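You operate a simulated robot arm through the tools that you are given. There is no shell and no other tool.

Carry out the task below with a simulated robot arm. There is one attempt and no reset: what you move stays moved.

Task
Blow the crumbs out of mould 7, then brush its floor with release agent.
Fine: red lance and red brush; shut the air valve and put both back. Set down upright: red lance. A coat counts when it lies all over at full strength: go over it till it gets no stronger.

It is judged by the outcome, as a careful person would: the job done as asked, and still so three seconds after it is handed in. It fails if anything else is knocked over, pushed out of place, dropped, spilled or broken.

Robot
A 6-joint arm with a two-finger parallel gripper, fixed in place. Base frame: the origin is at the foot of the arm, x ahead of it, y to its left, z up. Lengths are in m, angles in rad, forces in N, time in s.
With the tool pointing down near the work surface it reaches from about 0.44 to 0.86 m from the base axis. Its first joint turns from -2.007 to 2.007 rad. Payload 4.2 kg.
The TCP is the grasp point between the finger pads, 0.023 m short of the fingertips. In the tool frame z runs along the fingers and y along their closing line. The gripper opens to 0.094 m. The fingers are 0.038 m wide and 0.01 m thick; the gripper's body (0.054 by 0.096 m) begins 0.039 m behind the TCP.
Orientation is that of the tool frame in the base frame, as a unit quaternion [x, y, z, w]. With the fingers straight down and closing along the base's y, the tool's x points along the base's -x, its y along +y and its z along -z.

Tools
- The arm moves only by the tool arm_command. Its arguments are lists of equal length, an entry for each row: "gripper": the finger opening in mm, from 0 to 94; "offset": the shift along the base's x, y, z in mm, a list of three; "rot": the turn, a rotation vector about the base's x, y, z in rad, a list of three. In form: {"gripper": [gripper, ...], "offset": [[tx, ty, tz], ...], "rot": [[wx, wy, wz], ...]}. A call has 1 to 20 rows; each row shifts and turns the commanded pose from where the row before left it. Each row takes 0.2 s and may step no farther than 0.05 m and 0.15 rad from the row before; otherwise, or with a gripper value out of range, the whole call is refused. A pose out of reach is approached as far as the arm can. The call stops where the force on the tool passes 60 N (or 10 N more than at its start, if that is more) or the arm is blocked; 0.2 s more then pass. The fingers move at their own pace (about 0.108 m/s each) and stop on an object; they squeeze with about 45 N. The grip force told is the motor's: it shows also when the fingers shut on nothing. Time passes only in rows, and 0.2 s behind the last, so rows that do not move let the fingers close. It gives the time, the measured TCP pose, the force on the tool (base axes), the opening and the grip force at its end, in the units of the frame above (readings bear some noise), with the torque about the TCP (base axes, N m) and any sound that the robot's microphone picked up, and new pictures: "pictures" is both (left out), scene, wrist or none.
- Cameras (640 x 400 px; columns grow to the right, rows downward): "scene" is fixed at [0.0481, -0.6391, 1.7238]; the picture's right is [0.75, -0.67, 0.00], its down [-0.30, -0.33, -0.90] and it looks along [0.60, 0.67, -0.44] (base axes); focal length 367 px, centre (320, 200). "wrist" rides on the gripper at [0.086, 0.016, -0.074] in the tool frame; the picture's right is [-0.18, 0.98, 0.00], its down [-0.58, -0.11, -0.81] and it looks along [-0.79, -0.15, 0.59] (tool axes); focal length 243 px, centre (320, 200). There is no depth. A picture from a camera that has moved, and an enlarged one, comes with that camera's place and axes in the base frame and with its lens. The place of the scene camera against the robot may be out by one fixed shift of up to 0.012 m in any direction.
- move_column(by): slides the trunk up (or, below 0, down) by that many m; the arm rides with it, the base frame stays. It gives what a move gives, with no picture.
- inspect(camera, box): a new picture of the part [left, top, right, bottom] of that camera's present view, enlarged. It takes no simulated time.
- close_job(): hands the job in; it is judged then, once.

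Places have to be worked out from the pictures, the camera data and where the tool is seen. Open the gripper and draw the arm clear of the work before you hand the job in, unless the task says otherwise.

The tools are called after ">>>" as name(argument=value, ...) on one line, values as JSON. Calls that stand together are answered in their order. arm_command: Moves the arm, as the interface text tells. Its arguments: {"type":"object","properties":{"gripper":{"type":"array","items":{"type":"number"}},"offset":{"type":"array","items":{"type":"array","items":{"type":"number"}}},"rot":{"type":"array","items":{"type":"array","items":{"type":"number"}}},"pictures":{"type":"string","enum":["both","scene","wrist","none"]}},"required":["gripper","offset","rot"]} The other tools are called the same way: move_column (by) slides the trunk up or down; inspect (camera, box) takes an enlarged picture of a part of a camera's view; close_job () hands the job in.

At the start:

```text
clock: 0.0
ee_pos: [0.3986, 0.1752, 1.4155]
tool_rot: [0.0, 1.0, 0.0, 0.001]
force: [-0.7, 0.4, -0.1]
ft_torque: [-0.02, 0.0, -0.03]
finger_gap: 0.0939
finger_force: 0.0
trunk travel left (down, up): [-0.803, 0.187]
```

scene: 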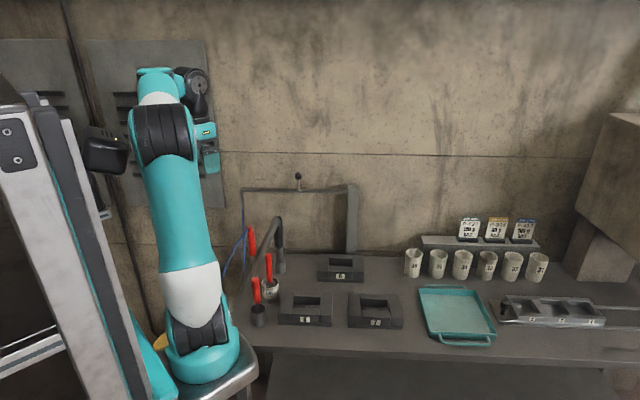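
wrist: 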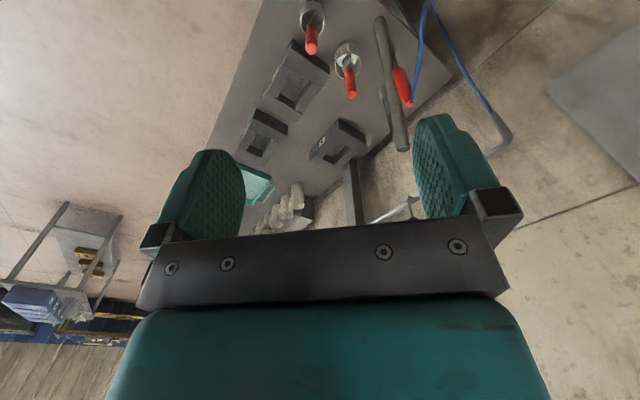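

The pictures show a bench with moulds, red-handled tools at the left and a row of cups. I'll enlarge the key areas first to read the labels and find the lance, brush and valve.

>>> inspect(camera="scene", box=[220, 160, 420, 340])

>>> inspect(camera="scene", box=[400, 200, 620, 350])

>>> inspect(camera="wrist", box=[220, 0, 460, 200])

```text
2.22 times, centred on (320, 250) of scene
camera zoom: at [0.0481, -0.6391, 1.7238], right [0.75, -0.67, 0.0], down [-0.3, -0.33, -0.9], along [0.6, 0.67, -0.44], focal length 816 px, centre (320, 89)
```

zoom: 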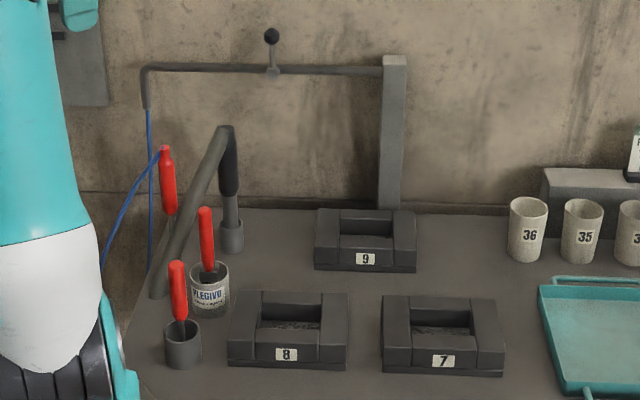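

```text
2.67 times, centred on (510, 275) of scene
camera zoom: at [0.0481, -0.6391, 1.7238], right [0.75, -0.67, 0.0], down [-0.3, -0.33, -0.9], along [0.6, 0.67, -0.44], focal length 980 px, centre (-187, 0)
```

zoom: 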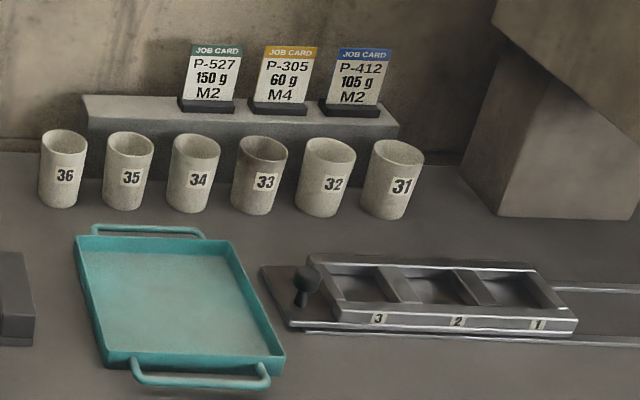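

```text
2.00 times, centred on (340, 100) of wrist
camera zoom: at [0.3114, 0.1915, 1.4907], right [0.18, 0.98, 0.0], down [0.58, -0.11, 0.81], along [0.79, -0.15, -0.59], focal length 485 px, centre (280, 400)
```

zoom: 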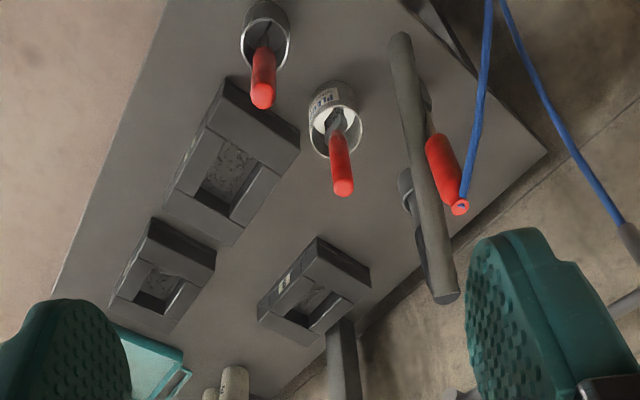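

I'll zoom in tightly on the red tools, the valve and the moulds.

>>> inspect(camera="scene", box=[235, 210, 305, 335])

>>> inspect(camera="scene", box=[270, 165, 370, 225])

>>> inspect(camera="wrist", box=[290, 0, 450, 100])

>>> inspect(camera="scene", box=[320, 275, 420, 340])

```text
3.20 times, centred on (270, 272) of scene
camera zoom: at [0.0481, -0.6391, 1.7238], right [0.75, -0.67, 0.0], down [-0.3, -0.33, -0.9], along [0.6, 0.67, -0.44], focal length 1175 px, centre (480, -32)
```

zoom: 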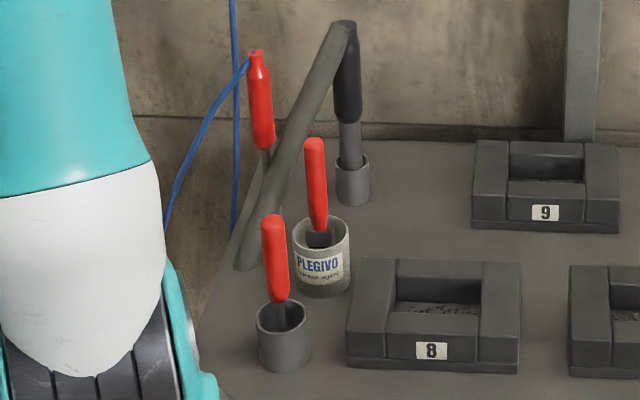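

```text
6.40 times, centred on (320, 195) of scene
camera zoom: at [0.0481, -0.6391, 1.7238], right [0.75, -0.67, 0.0], down [-0.3, -0.33, -0.9], along [0.6, 0.67, -0.44], focal length 2351 px, centre (320, 232)
```

zoom: 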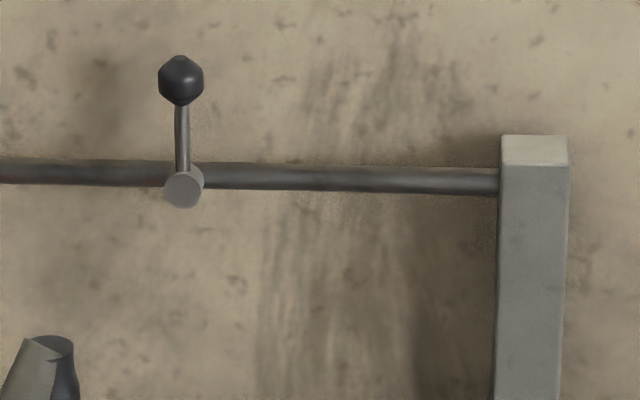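

```text
4.00 times, centred on (370, 50) of wrist
camera zoom: at [0.3114, 0.1915, 1.4907], right [0.18, 0.98, 0.0], down [0.58, -0.11, 0.81], along [0.79, -0.15, -0.59], focal length 970 px, centre (120, 800)
```

zoom: 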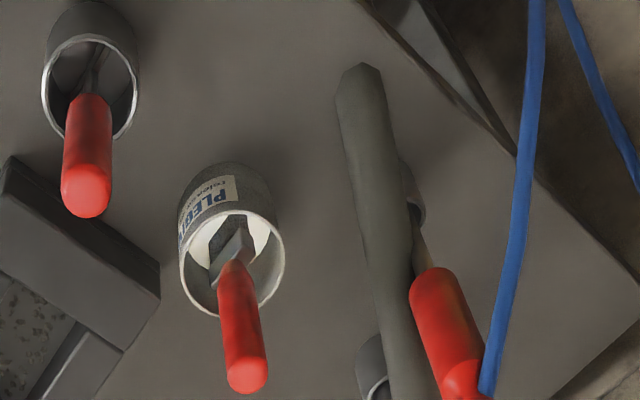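

```text
6.15 times, centred on (370, 308) of scene
camera zoom: at [0.0481, -0.6391, 1.7238], right [0.75, -0.67, 0.0], down [-0.3, -0.33, -0.9], along [0.6, 0.67, -0.44], focal length 2260 px, centre (12, -462)
```

zoom: 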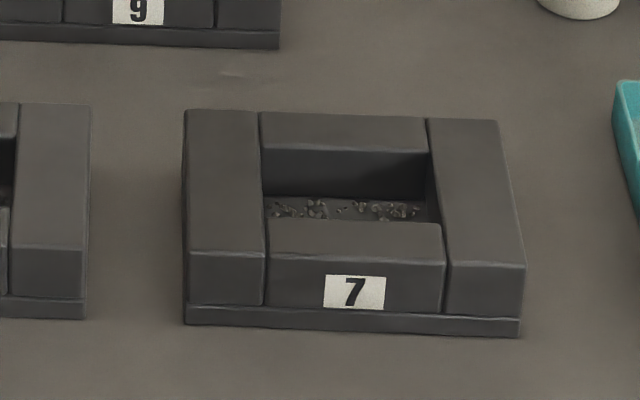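

The red lance (blue hose) looks to be at about (0.58, 0.30, top 1.11), and a red handle in the PLEGIVO can at about (0.58, 0.20, top 1.045). I'll lower the trunk by 0.22 m for a closer look.

>>> move_column(by=-0.22)

>>> arm_command(gripper=[94], offset=[[0, 0, 0]], rot=[[0, 0, 0]])

```text
clock: 2.3
ee_pos: [0.3997, 0.1748, 1.195]
tool_rot: [0.0, 1.0, 0.0, 0.001]
force: [0.2, 0.1, -0.7]
ft_torque: [-0.02, 0.0, 0.01]
finger_gap: 0.0939
finger_force: 0.1
trunk travel left (down, up): [-0.583, 0.407]
```

```text
clock: 2.7
ee_pos: [0.3985, 0.1752, 1.1966]
tool_rot: [0.0, 1.0, 0.0, -0.001]
force: [-0.1, 0.0, 0.0]
ft_torque: [-0.02, -0.01, 0.02]
finger_gap: 0.0942
finger_force: 0.0
trunk travel left (down, up): [-0.583, 0.407]
camera wrist: at [0.3114, 0.1915, 1.2707], right [0.18, 0.98, 0.0], down [0.58, -0.11, 0.81], along [0.79, -0.15, -0.59], focal length 243 px, centre (320, 200)
```

scene: 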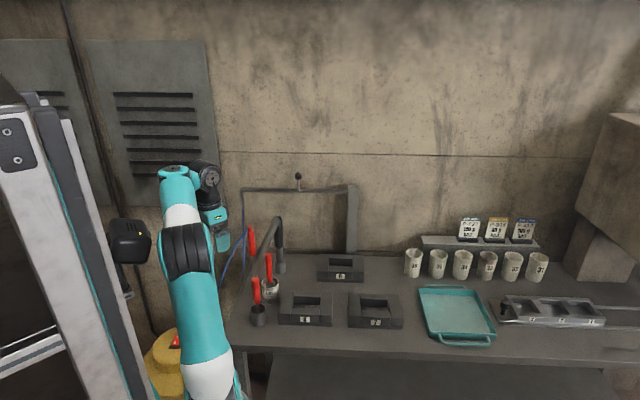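
wrist: 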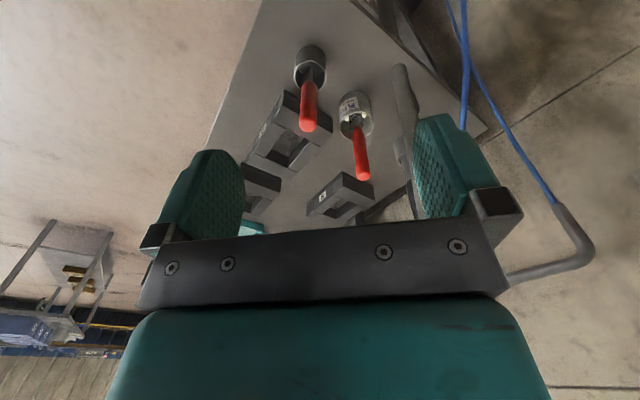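

The wrist view is now closer to the red tools. I'll zoom in to tell the two red-handled tools apart and look at the hose and pipe.

>>> inspect(camera="wrist", box=[270, 30, 400, 190])

>>> inspect(camera="wrist", box=[340, 0, 600, 160])

```text
2.50 times, centred on (335, 110) of wrist
camera zoom: at [0.3114, 0.1915, 1.2707], right [0.18, 0.98, 0.0], down [0.58, -0.11, 0.81], along [0.79, -0.15, -0.59], focal length 606 px, centre (282, 425)
```

zoom: 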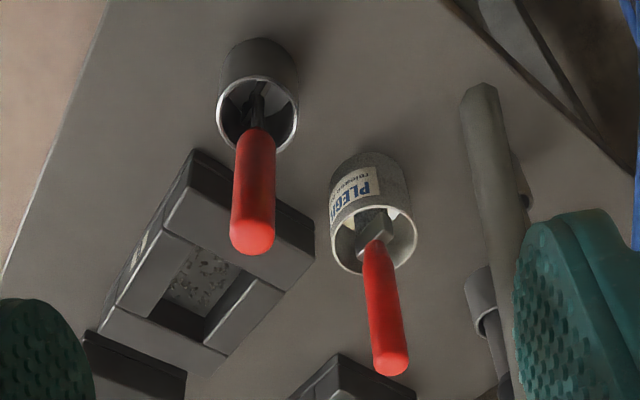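

```text
2.46 times, centred on (470, 80) of wrist
camera zoom: at [0.3114, 0.1915, 1.2707], right [0.18, 0.98, 0.0], down [0.58, -0.11, 0.81], along [0.79, -0.15, -0.59], focal length 597 px, centre (-49, 495)
```

zoom: 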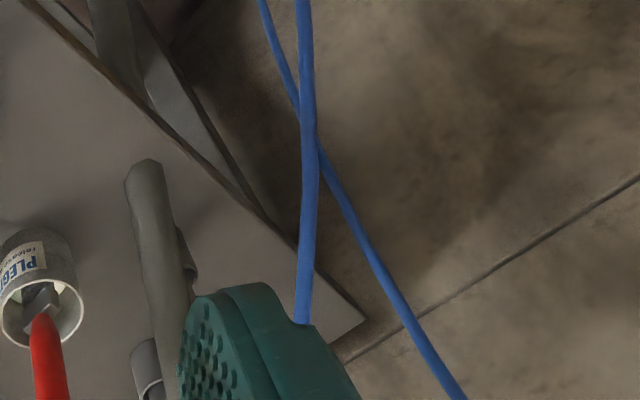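

The thing in the PLEGIVO can has a flat ferrule and looks like a brush. The one in the grey cup has a thin dark shank. The bench is turned about 40° relative to the base, so I'll turn the wrist 0.7 rad about z to look along the bench normal at lance, hose and valve.

>>> arm_command(gripper=[94, 94, 94, 94, 94, 94], offset=[[0, 0, 10], [0, 0, 10], [0, 0, 10], [0, 0, 0], [0, 0, 0], [0, 0, 0]], rot=[[0, 0, 0.14], [0, 0, 0.14], [0, 0, 0.14], [0, 0, 0.14], [0, 0, 0.14], [0, 0, 0]], pictures="wrist")

>>> inspect(camera="wrist", box=[200, 0, 520, 200])

```text
clock: 4.1
ee_pos: [0.4046, 0.1778, 1.2188]
tool_rot: [-0.306, 0.952, 0.001, -0.002]
force: [-0.8, 0.4, 0.1]
ft_torque: [0.01, -0.01, 0.01]
finger_gap: 0.0941
finger_force: 0.1
out of reach, approached as far as the arm can: row 1
trunk travel left (down, up): [-0.583, 0.407]
camera wrist: at [0.3242, 0.1417, 1.2956], right [-0.42, 0.91, 0.0], down [0.54, 0.25, 0.8], along [0.73, 0.34, -0.59], focal length 243 px, centre (320, 200)
```

wrist: 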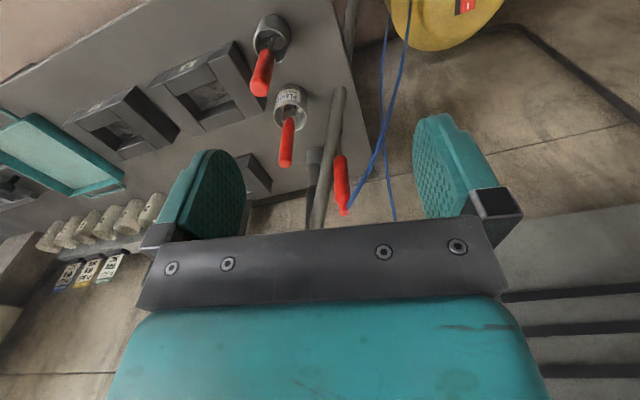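

```text
2.00 times, centred on (360, 100) of wrist
camera zoom: at [0.3242, 0.1417, 1.2956], right [-0.42, 0.91, 0.0], down [0.54, 0.25, 0.8], along [0.73, 0.34, -0.59], focal length 485 px, centre (240, 400)
```

zoom: 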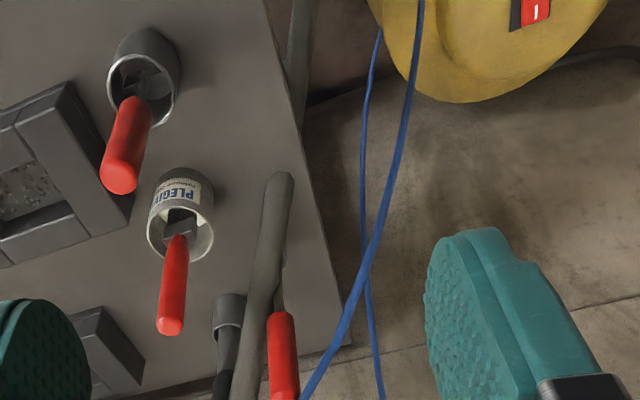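

The yellow unit on the floor is a vacuum with the thick grey hose, so the air lance is the red one with the blue hose, top near (0.585, 0.303, 1.09). Next I'll move to about (0.45, 0.10) and raise the trunk to see the valve and the moulds from above.

>>> arm_command(gripper=[94, 94], offset=[[25, -35, 0], [25, -35, 0]], rot=[[0, 0, 0], [0, 0, 0]], pictures="none")

>>> move_column(by=0.22)

>>> arm_command(gripper=[94], offset=[[0, 0, 0]], rot=[[0, 0, 0]])

>>> inspect(camera="wrist", box=[240, 120, 420, 240])

>>> inspect(camera="wrist", box=[0, 0, 420, 220])

```text
clock: 4.7
ee_pos: [0.4549, 0.1079, 1.2203]
tool_rot: [-0.306, 0.952, 0.002, -0.002]
force: [0.2, 0.8, -1.0]
ft_torque: [-0.03, 0.0, 0.0]
finger_gap: 0.0943
finger_force: 0.0
trunk travel left (down, up): [-0.583, 0.407]
```

```text
clock: 7.1
ee_pos: [0.4547, 0.1076, 1.4403]
tool_rot: [-0.306, 0.952, 0.001, -0.001]
force: [1.1, 0.2, -0.3]
ft_torque: [-0.01, -0.04, -0.01]
finger_gap: 0.0938
finger_force: 0.0
trunk travel left (down, up): [-0.803, 0.187]
```

```text
clock: 7.5
ee_pos: [0.4551, 0.1079, 1.4394]
tool_rot: [-0.306, 0.952, 0.001, -0.003]
force: [0.4, -0.4, -0.1]
ft_torque: [0.01, -0.01, -0.03]
finger_gap: 0.0938
finger_force: 0.1
trunk travel left (down, up): [-0.803, 0.187]
camera wrist: at [0.3748, 0.0712, 1.5151], right [-0.42, 0.91, 0.0], down [0.54, 0.25, 0.8], along [0.73, 0.34, -0.59], focal length 243 px, centre (320, 200)
```

scene: 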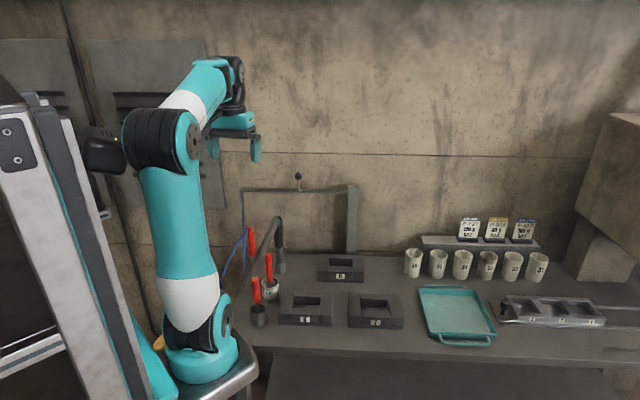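
wrist: 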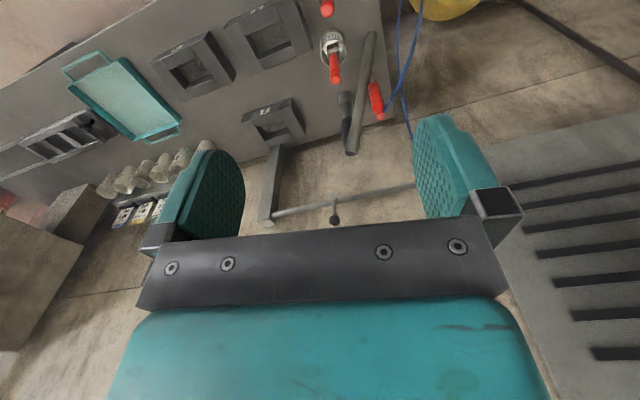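

```text
3.33 times, centred on (330, 180) of wrist
camera zoom: at [0.3748, 0.0712, 1.5151], right [-0.42, 0.91, 0.0], down [0.54, 0.25, 0.8], along [0.73, 0.34, -0.59], focal length 809 px, centre (287, 267)
```

zoom: 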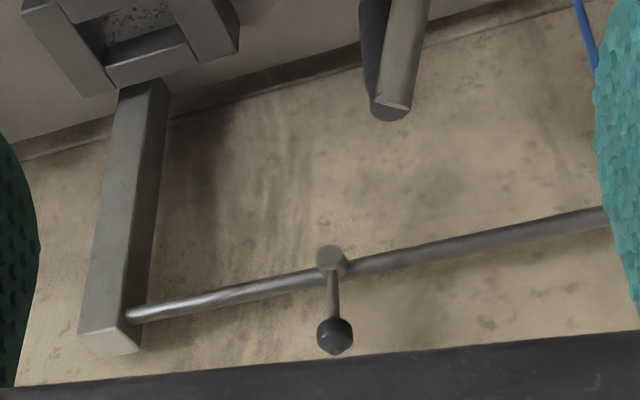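

```text
1.52 times, centred on (210, 110) of wrist
camera zoom: at [0.3748, 0.0712, 1.5151], right [-0.42, 0.91, 0.0], down [0.54, 0.25, 0.8], along [0.73, 0.34, -0.59], focal length 370 px, centre (488, 337)
```

zoom: 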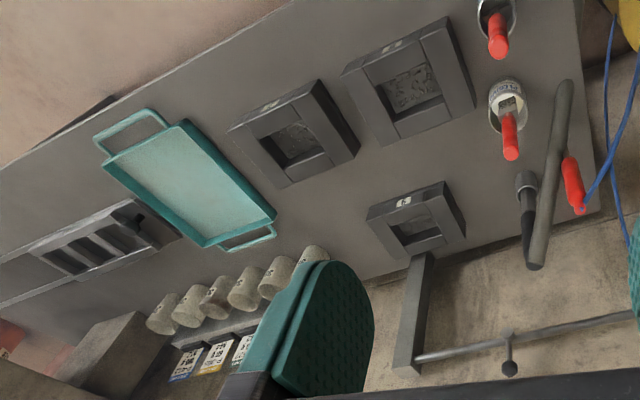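

I place the valve hub at about (0.782, 0.295, 1.169) and its black knob at about (0.784, 0.298, 1.231), with the lever upright across the pipe. Now I'll zoom on the moulds and holders to fix the bench geometry.

>>> inspect(camera="wrist", box=[140, 20, 250, 110])

>>> inspect(camera="wrist", box=[300, 0, 420, 160])

>>> inspect(camera="scene", box=[230, 160, 330, 225])

```text
4.44 times, centred on (195, 65) of wrist
camera zoom: at [0.3748, 0.0712, 1.5151], right [-0.42, 0.91, 0.0], down [0.54, 0.25, 0.8], along [0.73, 0.34, -0.59], focal length 1078 px, centre (876, 800)
```

zoom: 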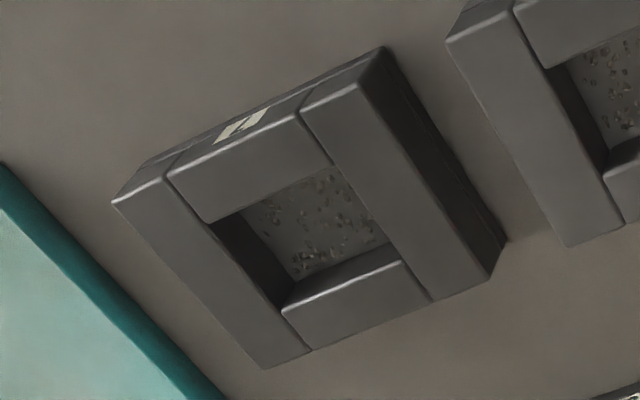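

```text
2.50 times, centred on (360, 80) of wrist
camera zoom: at [0.3748, 0.0712, 1.5151], right [-0.42, 0.91, 0.0], down [0.54, 0.25, 0.8], along [0.73, 0.34, -0.59], focal length 606 px, centre (220, 500)
```

zoom: 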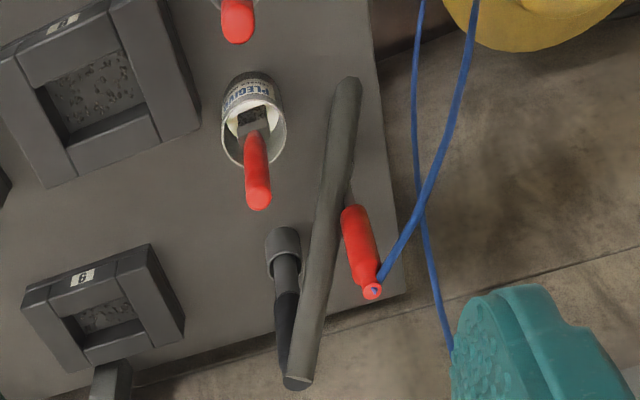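

```text
6.15 times, centred on (280, 192) of scene
camera zoom: at [0.0481, -0.6391, 1.7238], right [0.75, -0.67, 0.0], down [-0.3, -0.33, -0.9], along [0.6, 0.67, -0.44], focal length 2260 px, centre (566, 246)
```

zoom: 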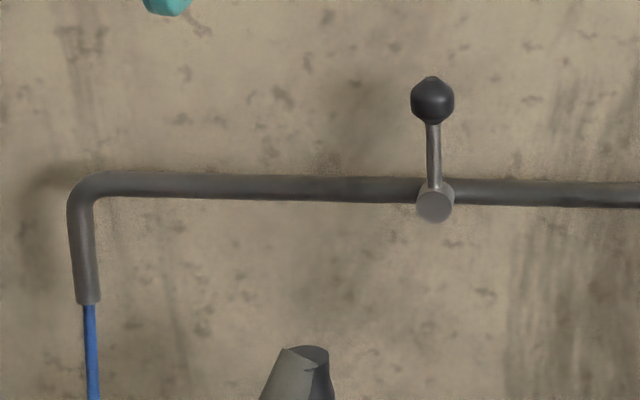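

Mould 7 works out at about (0.773, -0.089) with its top at z≈0.92, bench z≈0.88, long side along (0.71, -0.70). Next I'll go to the valve, approaching from above with the hand turned square to the pipe.

>>> arm_command(gripper=[94, 94, 60, 30, 0, 0, 0, 0, 0], offset=[[37, 19, -13], [37, 19, -13], [37, 19, -13], [37, 19, -13], [37, 19, -13], [37, 19, -13], [37, 19, -13], [30, 15, -13], [0, 0, 0]], rot=[[0, 0, 0.02], [0, 0, 0.02], [0, 0, 0.02], [0, 0, 0.02], [0, 0, 0.02], [0, 0, 0.02], [0, 0, 0.02], [0, 0, 0.02], [0, 0, 0]])

>>> inspect(camera="wrist", box=[200, 40, 480, 215])

```text
clock: 9.1
ee_pos: [0.7054, 0.2372, 1.3337]
tool_rot: [-0.367, 0.93, -0.002, -0.013]
force: [16.8, 14.1, -40.1]
ft_torque: [0.79, -1.65, -0.23]
finger_gap: 0.0
finger_force: 42.7
out of reach, approached as far as the arm can: row 7, 8
trunk travel left (down, up): [-0.803, 0.187]
stopped in row 8: the force on the tool passed its limit at 119 N (the readings are from after the stop); the commanded pose is now the measured one
camera wrist: at [0.6321, 0.1914, 1.4117], right [-0.54, 0.84, 0.0], down [0.52, 0.33, 0.79], along [0.67, 0.42, -0.61], focal length 243 px, centre (320, 200)
```

scene: 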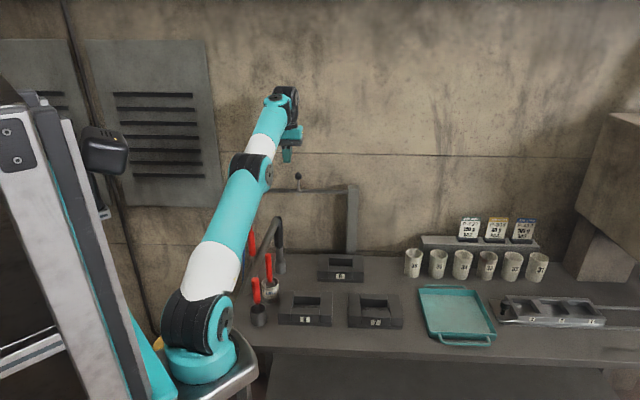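
wrist: 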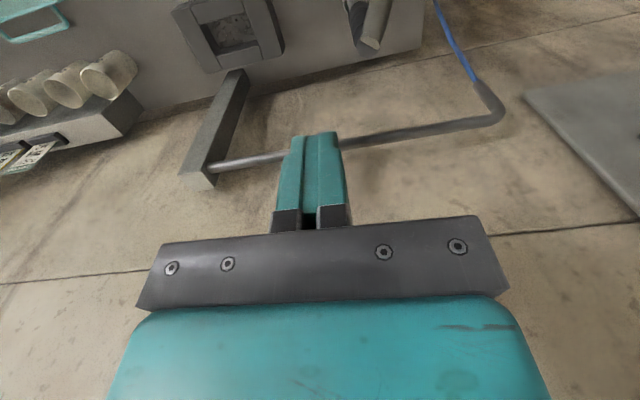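

```text
2.29 times, centred on (340, 128) of wrist
camera zoom: at [0.6321, 0.1914, 1.4117], right [-0.54, 0.84, 0.0], down [0.52, 0.33, 0.79], along [0.67, 0.42, -0.61], focal length 555 px, centre (274, 366)
```

zoom: 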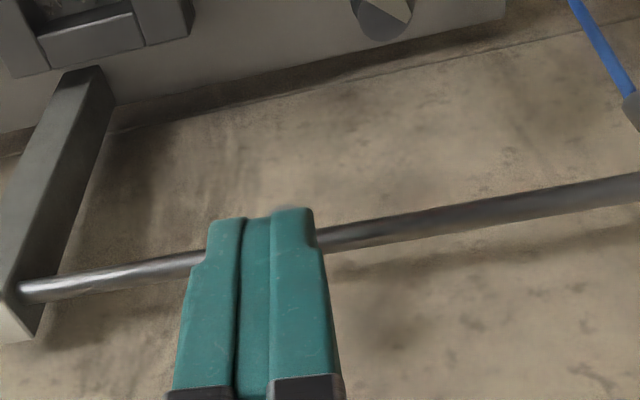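

The arm reached full extension at this trunk height (rows 7–8 out of reach) and a force spike stopped it. In the scene view the fingertips appear to be above the knob with a gap. I'll take a still reading to see whether any contact force remains.

>>> arm_command(gripper=[0], offset=[[0, 0, 0]], rot=[[0, 0, 0]], pictures="none")

>>> inspect(camera="scene", box=[250, 80, 350, 210])

```text
clock: 9.5
ee_pos: [0.7074, 0.238, 1.331]
tool_rot: [-0.368, 0.93, -0.003, -0.017]
force: [18.2, 18.5, -52.2]
ft_torque: [1.02, -2.34, -0.47]
finger_gap: 0.0
finger_force: 42.4
trunk travel left (down, up): [-0.803, 0.187]
```

```text
3.08 times, centred on (300, 145) of scene
camera zoom: at [0.0481, -0.6391, 1.7238], right [0.75, -0.67, 0.0], down [-0.3, -0.33, -0.9], along [0.6, 0.67, -0.44], focal length 1130 px, centre (382, 369)
```

zoom: 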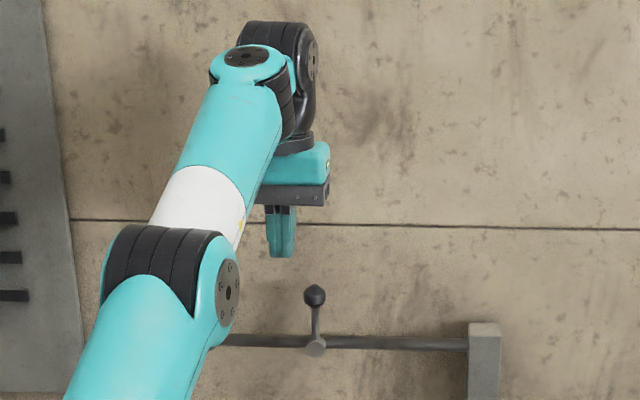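

The fingers are in free air, but a steady load remains: with the arm stretched upward, the forearm presses on the hand's camera side (self-contact). I'll retrace a little to release it, then raise the trunk so the arm reaches down instead of up.

>>> arm_command(gripper=[0, 0, 0], offset=[[-30, -15, 10], [-37, -19, 13], [-37, -19, 0]], rot=[[0, 0, 0], [0, 0, 0], [0, 0, 0]])

```text
clock: 10.3
ee_pos: [0.6023, 0.1819, 1.3549]
tool_rot: [-0.37, 0.929, -0.003, -0.019]
force: [1.0, -1.9, -0.4]
ft_torque: [0.11, 0.03, -0.01]
finger_gap: 0.0
finger_force: 42.1
trunk travel left (down, up): [-0.803, 0.187]
camera wrist: at [0.5302, 0.1366, 1.4329], right [-0.54, 0.84, 0.0], down [0.52, 0.34, 0.78], along [0.66, 0.43, -0.62], focal length 243 px, centre (320, 200)
```

scene: 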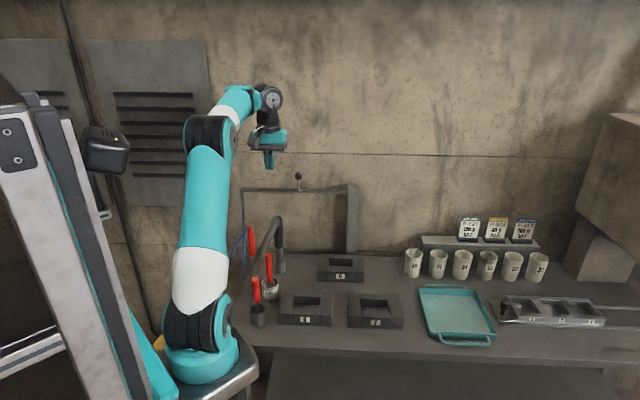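
wrist: 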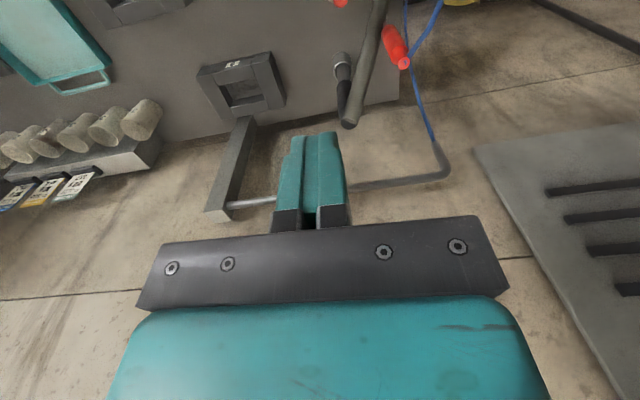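

The force is back to zero. I'll raise the trunk by 0.16 m and then lower the hand with the arm, straightening the slight tilt.

>>> move_column(by=0.16)

>>> arm_command(gripper=[0, 0, 0, 0, 0], offset=[[0, 0, -40], [0, 0, -40], [0, 0, -40], [0, 0, -30], [0, 0, 0]], rot=[[0, 0, 0], [0, 0, 0], [0, 0, 0], [0, 0, 0], [0, 0, 0]])

```text
clock: 12.1
ee_pos: [0.603, 0.1843, 1.5151]
tool_rot: [-0.367, 0.93, -0.003, -0.019]
force: [-0.5, -0.1, -0.1]
ft_torque: [0.0, -0.01, 0.0]
finger_gap: 0.0001
finger_force: 42.4
trunk travel left (down, up): [-0.963, 0.027]
```

```text
clock: 13.3
ee_pos: [0.6522, 0.2212, 1.4187]
tool_rot: [-0.367, 0.93, -0.004, -0.02]
force: [-0.3, 0.0, 0.8]
ft_torque: [0.02, 0.03, 0.01]
finger_gap: 0.0
finger_force: 42.3
out of reach, approached as far as the arm can: row 1, 2, 3, 4
trunk travel left (down, up): [-0.963, 0.027]
camera wrist: at [0.58, 0.1755, 1.4971], right [-0.54, 0.84, 0.0], down [0.53, 0.34, 0.78], along [0.66, 0.42, -0.62], focal length 243 px, centre (320, 200)
```

scene: 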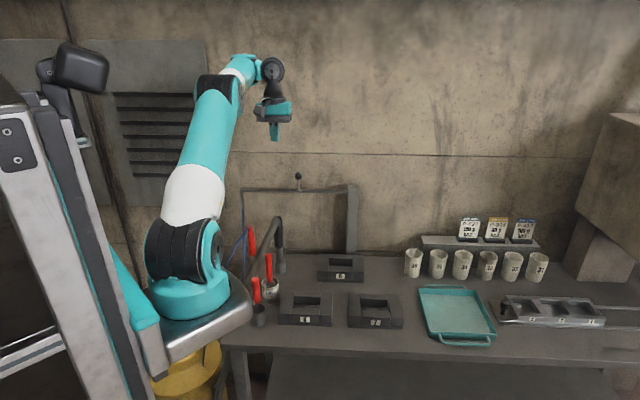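
wrist: 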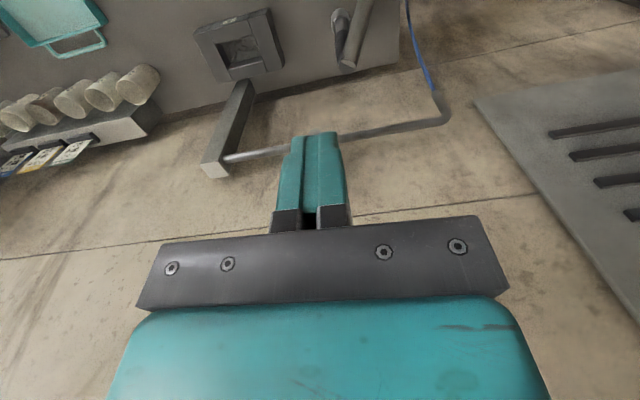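

The inner reach limit got in the way: asking for straight down slid the hand outward instead. Now at (0.652, 0.221, 1.419) it is still well above the valve, so I'll move outward and down together in small steps and watch the flags.

>>> arm_command(gripper=[0, 0, 0], offset=[[30, 17, -25], [30, 17, -25], [0, 0, 0]], rot=[[0, 0, 0], [0, 0, 0], [0, 0, 0]])

```text
clock: 14.1
ee_pos: [0.7122, 0.2552, 1.3677]
tool_rot: [-0.367, 0.93, -0.003, -0.019]
force: [-0.2, 0.0, 0.5]
ft_torque: [0.02, 0.03, 0.04]
finger_gap: 0.0004
finger_force: 42.2
trunk travel left (down, up): [-0.963, 0.027]
camera wrist: at [0.6401, 0.2105, 1.4462], right [-0.54, 0.84, 0.0], down [0.53, 0.33, 0.78], along [0.66, 0.42, -0.62], focal length 243 px, centre (320, 200)
```

scene: 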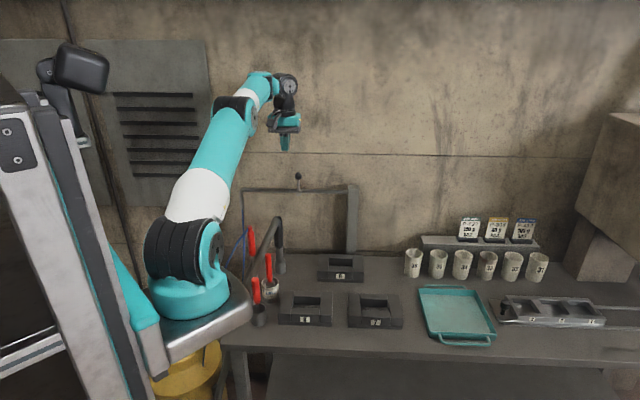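
wrist: 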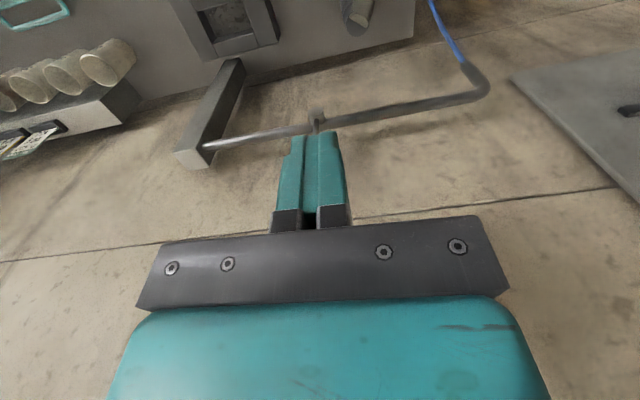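

This pose is fully reached with no load. I'll open the fingers to see the valve between them and take out the small tilt.

>>> arm_command(gripper=[94, 94, 94], offset=[[0, 0, 0], [0, 0, 0], [0, 0, 0]], rot=[[0.0195, -0.033, 0], [0, 0, 0], [0, 0, 0]], pictures="wrist")

>>> inspect(camera="wrist", box=[230, 60, 430, 220])

```text
clock: 14.9
ee_pos: [0.7137, 0.2558, 1.3687]
tool_rot: [-0.367, 0.93, 0.0, 0.0]
force: [-0.1, -0.4, 0.4]
ft_torque: [0.01, 0.03, -0.04]
finger_gap: 0.0941
finger_force: 0.2
trunk travel left (down, up): [-0.963, 0.027]
camera wrist: at [0.6373, 0.2087, 1.4433], right [-0.54, 0.84, 0.0], down [0.5, 0.32, 0.81], along [0.68, 0.43, -0.59], focal length 243 px, centre (320, 200)
```

wrist: 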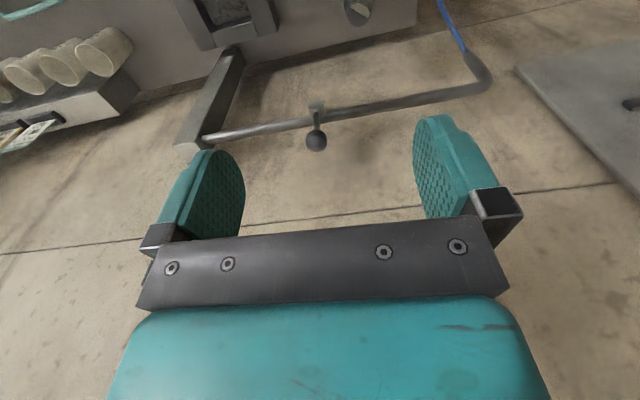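

```text
2.50 times, centred on (330, 140) of wrist
camera zoom: at [0.6373, 0.2087, 1.4433], right [-0.54, 0.84, 0.0], down [0.5, 0.32, 0.81], along [0.68, 0.43, -0.59], focal length 606 px, centre (295, 350)
```

zoom: 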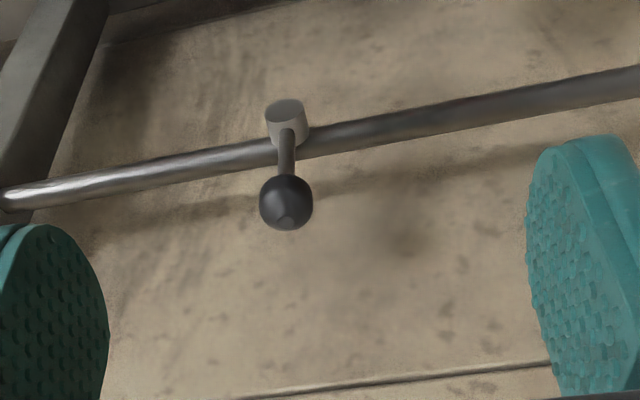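

Two wrist views agree: the knob is at (0.798, 0.305, 1.2205), the hub at z≈1.156, and the pipe runs along (0.703, -0.711). I'll move above the knob so the half-open fingers straddle it.

>>> arm_command(gripper=[56, 56, 56, 56], offset=[[26, 14, -23], [26, 14, -23], [25, 14, -23], [0, 0, 0]], rot=[[0, 0, 0.014], [0, 0, 0.014], [0, 0, 0], [0, 0, 0]])

>>> inspect(camera="scene", box=[250, 80, 350, 210])

```text
clock: 15.9
ee_pos: [0.7584, 0.2842, 1.296]
tool_rot: [-0.38, 0.925, 0.0, 0.0]
force: [0.2, -0.1, -0.3]
ft_torque: [0.01, 0.02, -0.03]
finger_gap: 0.0561
finger_force: 0.1
out of reach, approached as far as the arm can: row 2, 3
trunk travel left (down, up): [-0.963, 0.027]
camera wrist: at [0.6849, 0.2355, 1.3714], right [-0.56, 0.83, 0.0], down [0.49, 0.33, 0.81], along [0.67, 0.45, -0.59], focal length 243 px, centre (320, 200)
```

scene: 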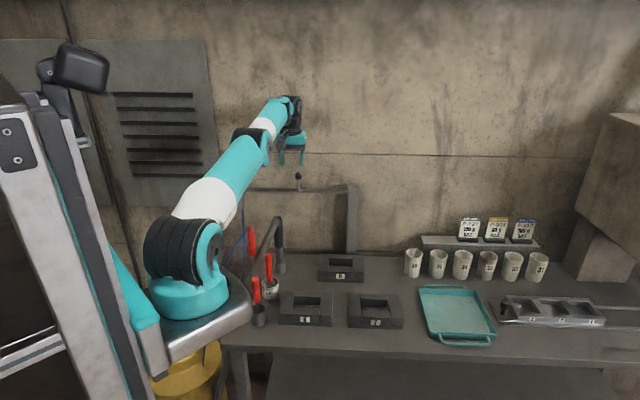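
wrist: 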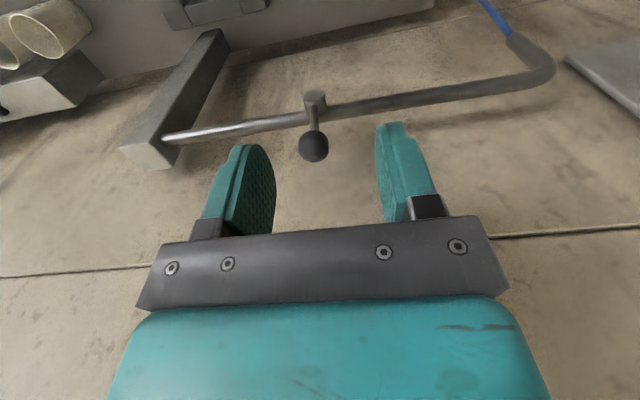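

```text
3.08 times, centred on (300, 145) of scene
camera zoom: at [0.0481, -0.6391, 1.7238], right [0.75, -0.67, 0.0], down [-0.3, -0.33, -0.9], along [0.6, 0.67, -0.44], focal length 1130 px, centre (382, 369)
```

zoom: 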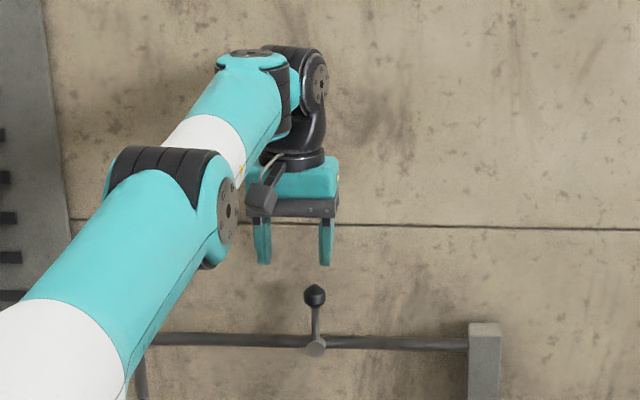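

With the tool straight down the arm tops out at about r=0.81 here, a few centimetres short. I'll tilt the fingers outward 0.35 rad about the pipe direction to gain reach, then move over the knob.

>>> arm_command(gripper=[56, 56, 56, 56, 56, 56], offset=[[0, 0, 4], [0, 0, 0], [0, 0, 0], [16, 7, 0], [16, 7, 0], [0, 0, 0]], rot=[[0.082, -0.083, 0], [0.082, -0.083, 0], [0.082, -0.083, 0], [0, 0, 0], [0, 0, 0], [0, 0, 0]])

>>> inspect(camera="scene", box=[250, 80, 350, 210])

```text
clock: 17.3
ee_pos: [0.7806, 0.2907, 1.3107]
tool_rot: [-0.378, 0.922, 0.02, 0.077]
force: [-0.2, -0.2, 0.9]
ft_torque: [0.04, -0.01, 0.01]
finger_gap: 0.056
finger_force: 0.1
out of reach, approached as far as the arm can: row 2, 3, 5
trunk travel left (down, up): [-0.963, 0.027]
camera wrist: at [0.6974, 0.2372, 1.3701], right [-0.56, 0.83, 0.01], down [0.38, 0.25, 0.89], along [0.74, 0.5, -0.45], focal length 243 px, centre (320, 200)
```

scene: 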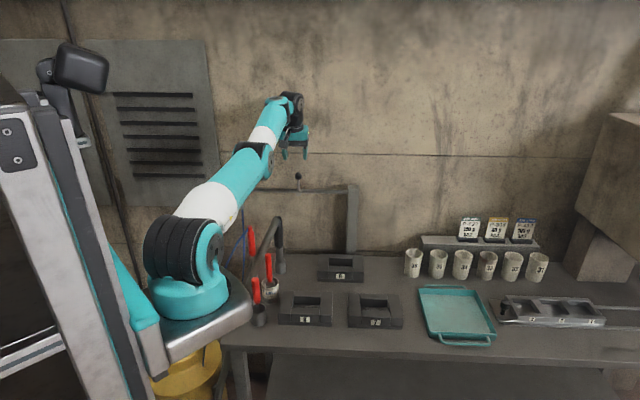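
wrist: 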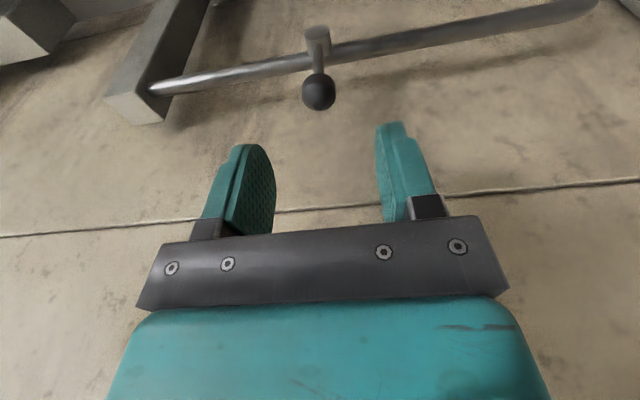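

```text
3.08 times, centred on (300, 145) of scene
camera zoom: at [0.0481, -0.6391, 1.7238], right [0.75, -0.67, 0.0], down [-0.3, -0.33, -0.9], along [0.6, 0.67, -0.44], focal length 1130 px, centre (382, 369)
```

zoom: 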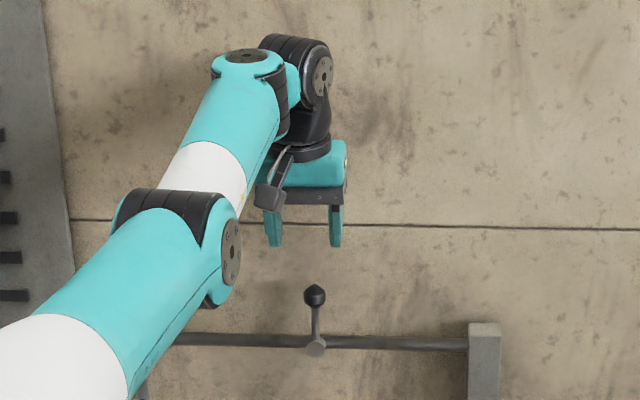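

The tilt came only partly (0.16 rad) since the arm is stretched upward; lower down there should be more reach. The hand is centred on the knob sideways (within 2 mm), so I'll raise the trunk the last 0.025 m and come down beside the knob in small steps while finishing the tilt.

>>> move_column(by=0.025)

>>> arm_command(gripper=[56, 56, 56, 56], offset=[[0, 0, -22], [0, 0, -22], [0, 0, -16], [0, 0, 0]], rot=[[0, 0, 0], [0.04, -0.04, 0], [0.04, -0.04, 0], [0, 0, 0]], pictures="wrist")

```text
clock: 18.0
ee_pos: [0.7806, 0.2923, 1.3347]
tool_rot: [-0.379, 0.922, 0.021, 0.077]
force: [0.5, 0.4, -0.8]
ft_torque: [0.01, 0.01, -0.03]
finger_gap: 0.0558
finger_force: 0.0
trunk travel left (down, up): [-0.988, 0.002]
```

```text
clock: 19.0
ee_pos: [0.8029, 0.3079, 1.2863]
tool_rot: [-0.376, 0.917, 0.043, 0.129]
force: [-0.6, -0.2, 0.3]
ft_torque: [0.0, 0.01, 0.05]
finger_gap: 0.0559
finger_force: 0.0
out of reach, approached as far as the arm can: row 2, 3
trunk travel left (down, up): [-0.988, 0.002]
camera wrist: at [0.7174, 0.2491, 1.3344], right [-0.56, 0.83, 0.03], down [0.31, 0.17, 0.93], along [0.77, 0.53, -0.35], focal length 243 px, centre (320, 200)
```

wrist: 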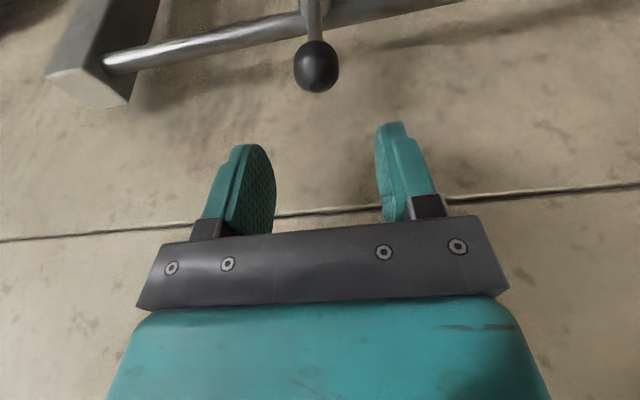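

The hand is now at (0.803, 0.308, 1.286), tilted 0.27 rad, with the tips still ~2.5 cm above the knob. To learn which limit is acting, I'll test one small move straight back toward the room.

>>> arm_command(gripper=[56, 56], offset=[[-10, -9.5, 0], [0, 0, 0]], rot=[[0, 0, 0], [0, 0, 0]], pictures="none")

>>> inspect(camera="scene", box=[140, 80, 340, 340])

```text
clock: 19.6
ee_pos: [0.8062, 0.3102, 1.287]
tool_rot: [-0.375, 0.917, 0.047, 0.128]
force: [-1.0, -0.5, 0.4]
ft_torque: [-0.01, -0.04, 0.02]
finger_gap: 0.0562
finger_force: 0.1
out of reach, approached as far as the arm can: row 1
trunk travel left (down, up): [-0.988, 0.002]
```

```text
1.54 times, centred on (240, 210) of scene
camera zoom: at [0.0481, -0.6391, 1.7238], right [0.75, -0.67, 0.0], down [-0.3, -0.33, -0.9], along [0.6, 0.67, -0.44], focal length 565 px, centre (443, 185)
```

zoom: 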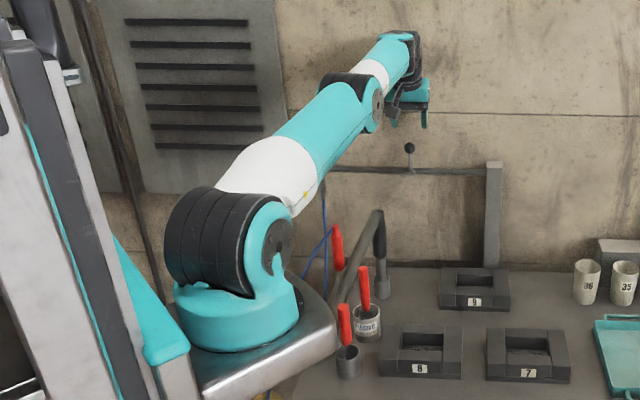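

Inward motion is refused while the fingers are tilted out, so a wrist limit is acting: tilting outward makes it worse. I'll remove the tilt and come back to tool-down, then test the reach lower down.

>>> arm_command(gripper=[56, 56, 56, 56], offset=[[-8, -7, 0], [-8, -7, 0], [-6, -5, 0], [0, 0, 0]], rot=[[-0.065, 0.065, 0], [-0.065, 0.065, 0], [-0.062, 0.062, 0], [0, 0, 0]], pictures="wrist")

```text
clock: 20.6
ee_pos: [0.7646, 0.2807, 1.2839]
tool_rot: [-0.38, 0.925, -0.01, 0.004]
force: [0.5, -0.1, 0.1]
ft_torque: [-0.01, -0.02, -0.03]
finger_gap: 0.0558
finger_force: 0.2
out of reach, approached as far as the arm can: row 3
trunk travel left (down, up): [-0.988, 0.002]
camera wrist: at [0.6899, 0.2333, 1.3596], right [-0.56, 0.83, -0.02], down [0.48, 0.34, 0.81], along [0.68, 0.44, -0.59], focal length 243 px, centre (320, 200)
```

wrist: 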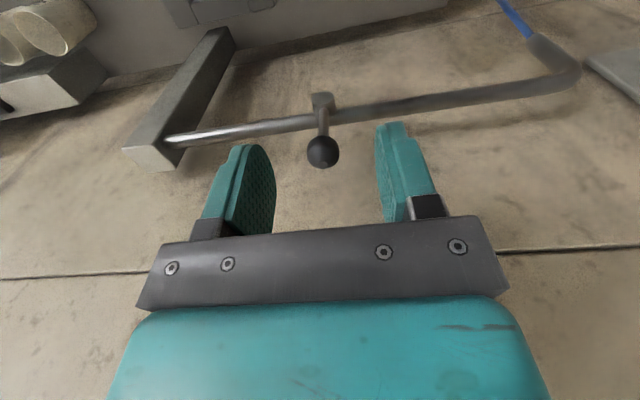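

Tool-down again at (0.765, 0.281, 1.284). I'll step down and outward together toward the knob and watch which row is refused.

>>> arm_command(gripper=[56, 56, 56], offset=[[8, 4, -16], [8, 4, -16], [0, 0, 0]], rot=[[0, 0, 0], [0, 0, 0], [0, 0, 0]], pictures="wrist")

```text
clock: 21.4
ee_pos: [0.7639, 0.2875, 1.2521]
tool_rot: [-0.381, 0.925, -0.01, 0.005]
force: [0.0, -0.2, -0.6]
ft_torque: [0.01, -0.02, 0.0]
finger_gap: 0.0559
finger_force: 0.0
out of reach, approached as far as the arm can: row 1, 2
trunk travel left (down, up): [-0.988, 0.002]
camera wrist: at [0.6887, 0.2404, 1.3256], right [-0.56, 0.83, -0.02], down [0.48, 0.34, 0.81], along [0.68, 0.44, -0.59], focal length 243 px, centre (320, 200)
```

wrist: 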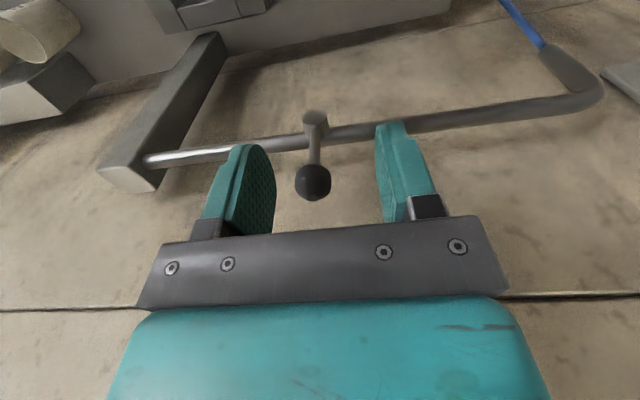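

Depth went fine but the outward part was refused: tool-down, the knob is just past the arm's limit at this height. Since the trunk sets the height, I'll instead take the arm up (steeper forearm), tilt the hand outward there, and lower with the trunk afterwards.

>>> arm_command(gripper=[56, 56, 56, 56, 56, 56, 56], offset=[[0, 0, 40], [-15, -12, 40], [-15, -12, 40], [-15, -10, 40], [-15, -8, 40], [0, 0, 30], [0, 0, 0]], rot=[[0, 0, 0], [0, 0, 0], [0, 0, 0], [0, 0, 0], [0, 0, 0], [0, 0, 0], [0, 0, 0]], pictures="none")

>>> arm_command(gripper=[56, 56, 56, 56, 56], offset=[[17, 17, 2], [17, 17, 2], [17, 16, 4], [17, 16, 4], [0, 0, 0]], rot=[[0.082, -0.083, 0], [0.082, -0.083, 0], [0.082, -0.083, 0], [0.082, -0.083, 0], [0, 0, 0]])

```text
clock: 23.0
ee_pos: [0.702, 0.2524, 1.4739]
tool_rot: [-0.38, 0.925, 0.001, 0.001]
force: [0.0, -0.1, 1.0]
ft_torque: [0.02, 0.0, -0.01]
finger_gap: 0.0559
finger_force: 0.0
out of reach, approached as far as the arm can: row 1, 6
trunk travel left (down, up): [-0.988, 0.002]
```

```text
clock: 24.2
ee_pos: [0.7675, 0.3139, 1.4923]
tool_rot: [-0.369, 0.9, 0.078, 0.219]
force: [-0.3, 0.4, -0.5]
ft_torque: [-0.03, 0.0, 0.0]
finger_gap: 0.0558
finger_force: 0.1
trunk travel left (down, up): [-0.988, 0.002]
camera wrist: at [0.6765, 0.248, 1.5209], right [-0.57, 0.82, 0.06], down [0.17, 0.04, 0.98], along [0.8, 0.57, -0.17], focal length 243 px, centre (320, 200)
```

scene: 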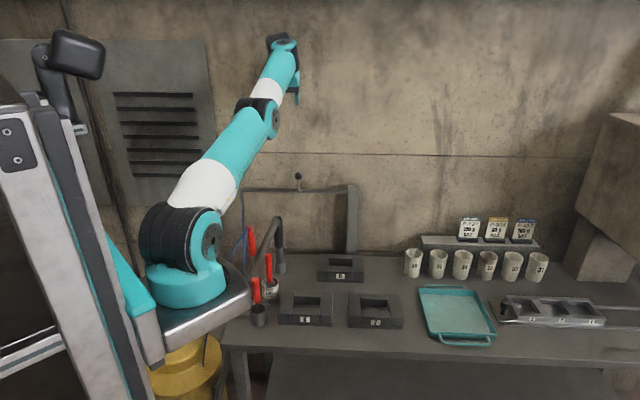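
wrist: 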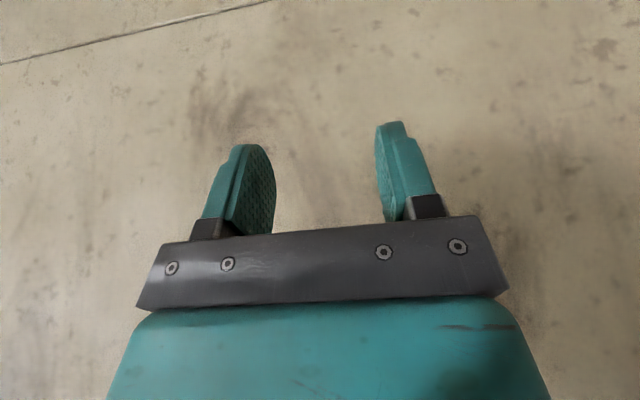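

That worked without any refusal: the hand is tilted 0.47 rad at (0.768, 0.314, 1.492). I'll move in line with the knob and, still high in free air, rehearse the lever-arc travel sideways and down to check it's reachable.

>>> arm_command(gripper=[56, 56, 56, 56, 56], offset=[[22, -18, 0], [23, -23, -25], [23, -23, -25], [0, 0, 0], [0, 0, 0]], rot=[[0, 0, 0], [0, 0, 0], [0, 0, 0], [0, 0, 0], [0, 0, 0]], pictures="none")

>>> arm_command(gripper=[56, 56, 56, 56, 56], offset=[[-23, 23, 25], [-23, 23, 25], [-23, 23, -25], [-23, 23, -25], [0, 0, 0]], rot=[[0, 0, 0], [0, 0, 0], [0, 0, 0], [0, 0, 0], [0, 0, 0]], pictures="none")

```text
clock: 25.4
ee_pos: [0.8368, 0.2472, 1.4411]
tool_rot: [-0.368, 0.901, 0.077, 0.219]
force: [-0.1, 0.1, -0.4]
ft_torque: [0.03, -0.02, 0.01]
finger_gap: 0.0559
finger_force: 0.0
trunk travel left (down, up): [-0.988, 0.002]
```

```text
clock: 26.6
ee_pos: [0.7667, 0.3483, 1.4594]
tool_rot: [-0.368, 0.901, 0.079, 0.216]
force: [0.2, 0.2, -0.5]
ft_torque: [-0.04, -0.02, -0.03]
finger_gap: 0.0559
finger_force: 0.0
out of reach, approached as far as the arm can: row 3, 4
trunk travel left (down, up): [-0.988, 0.002]
```

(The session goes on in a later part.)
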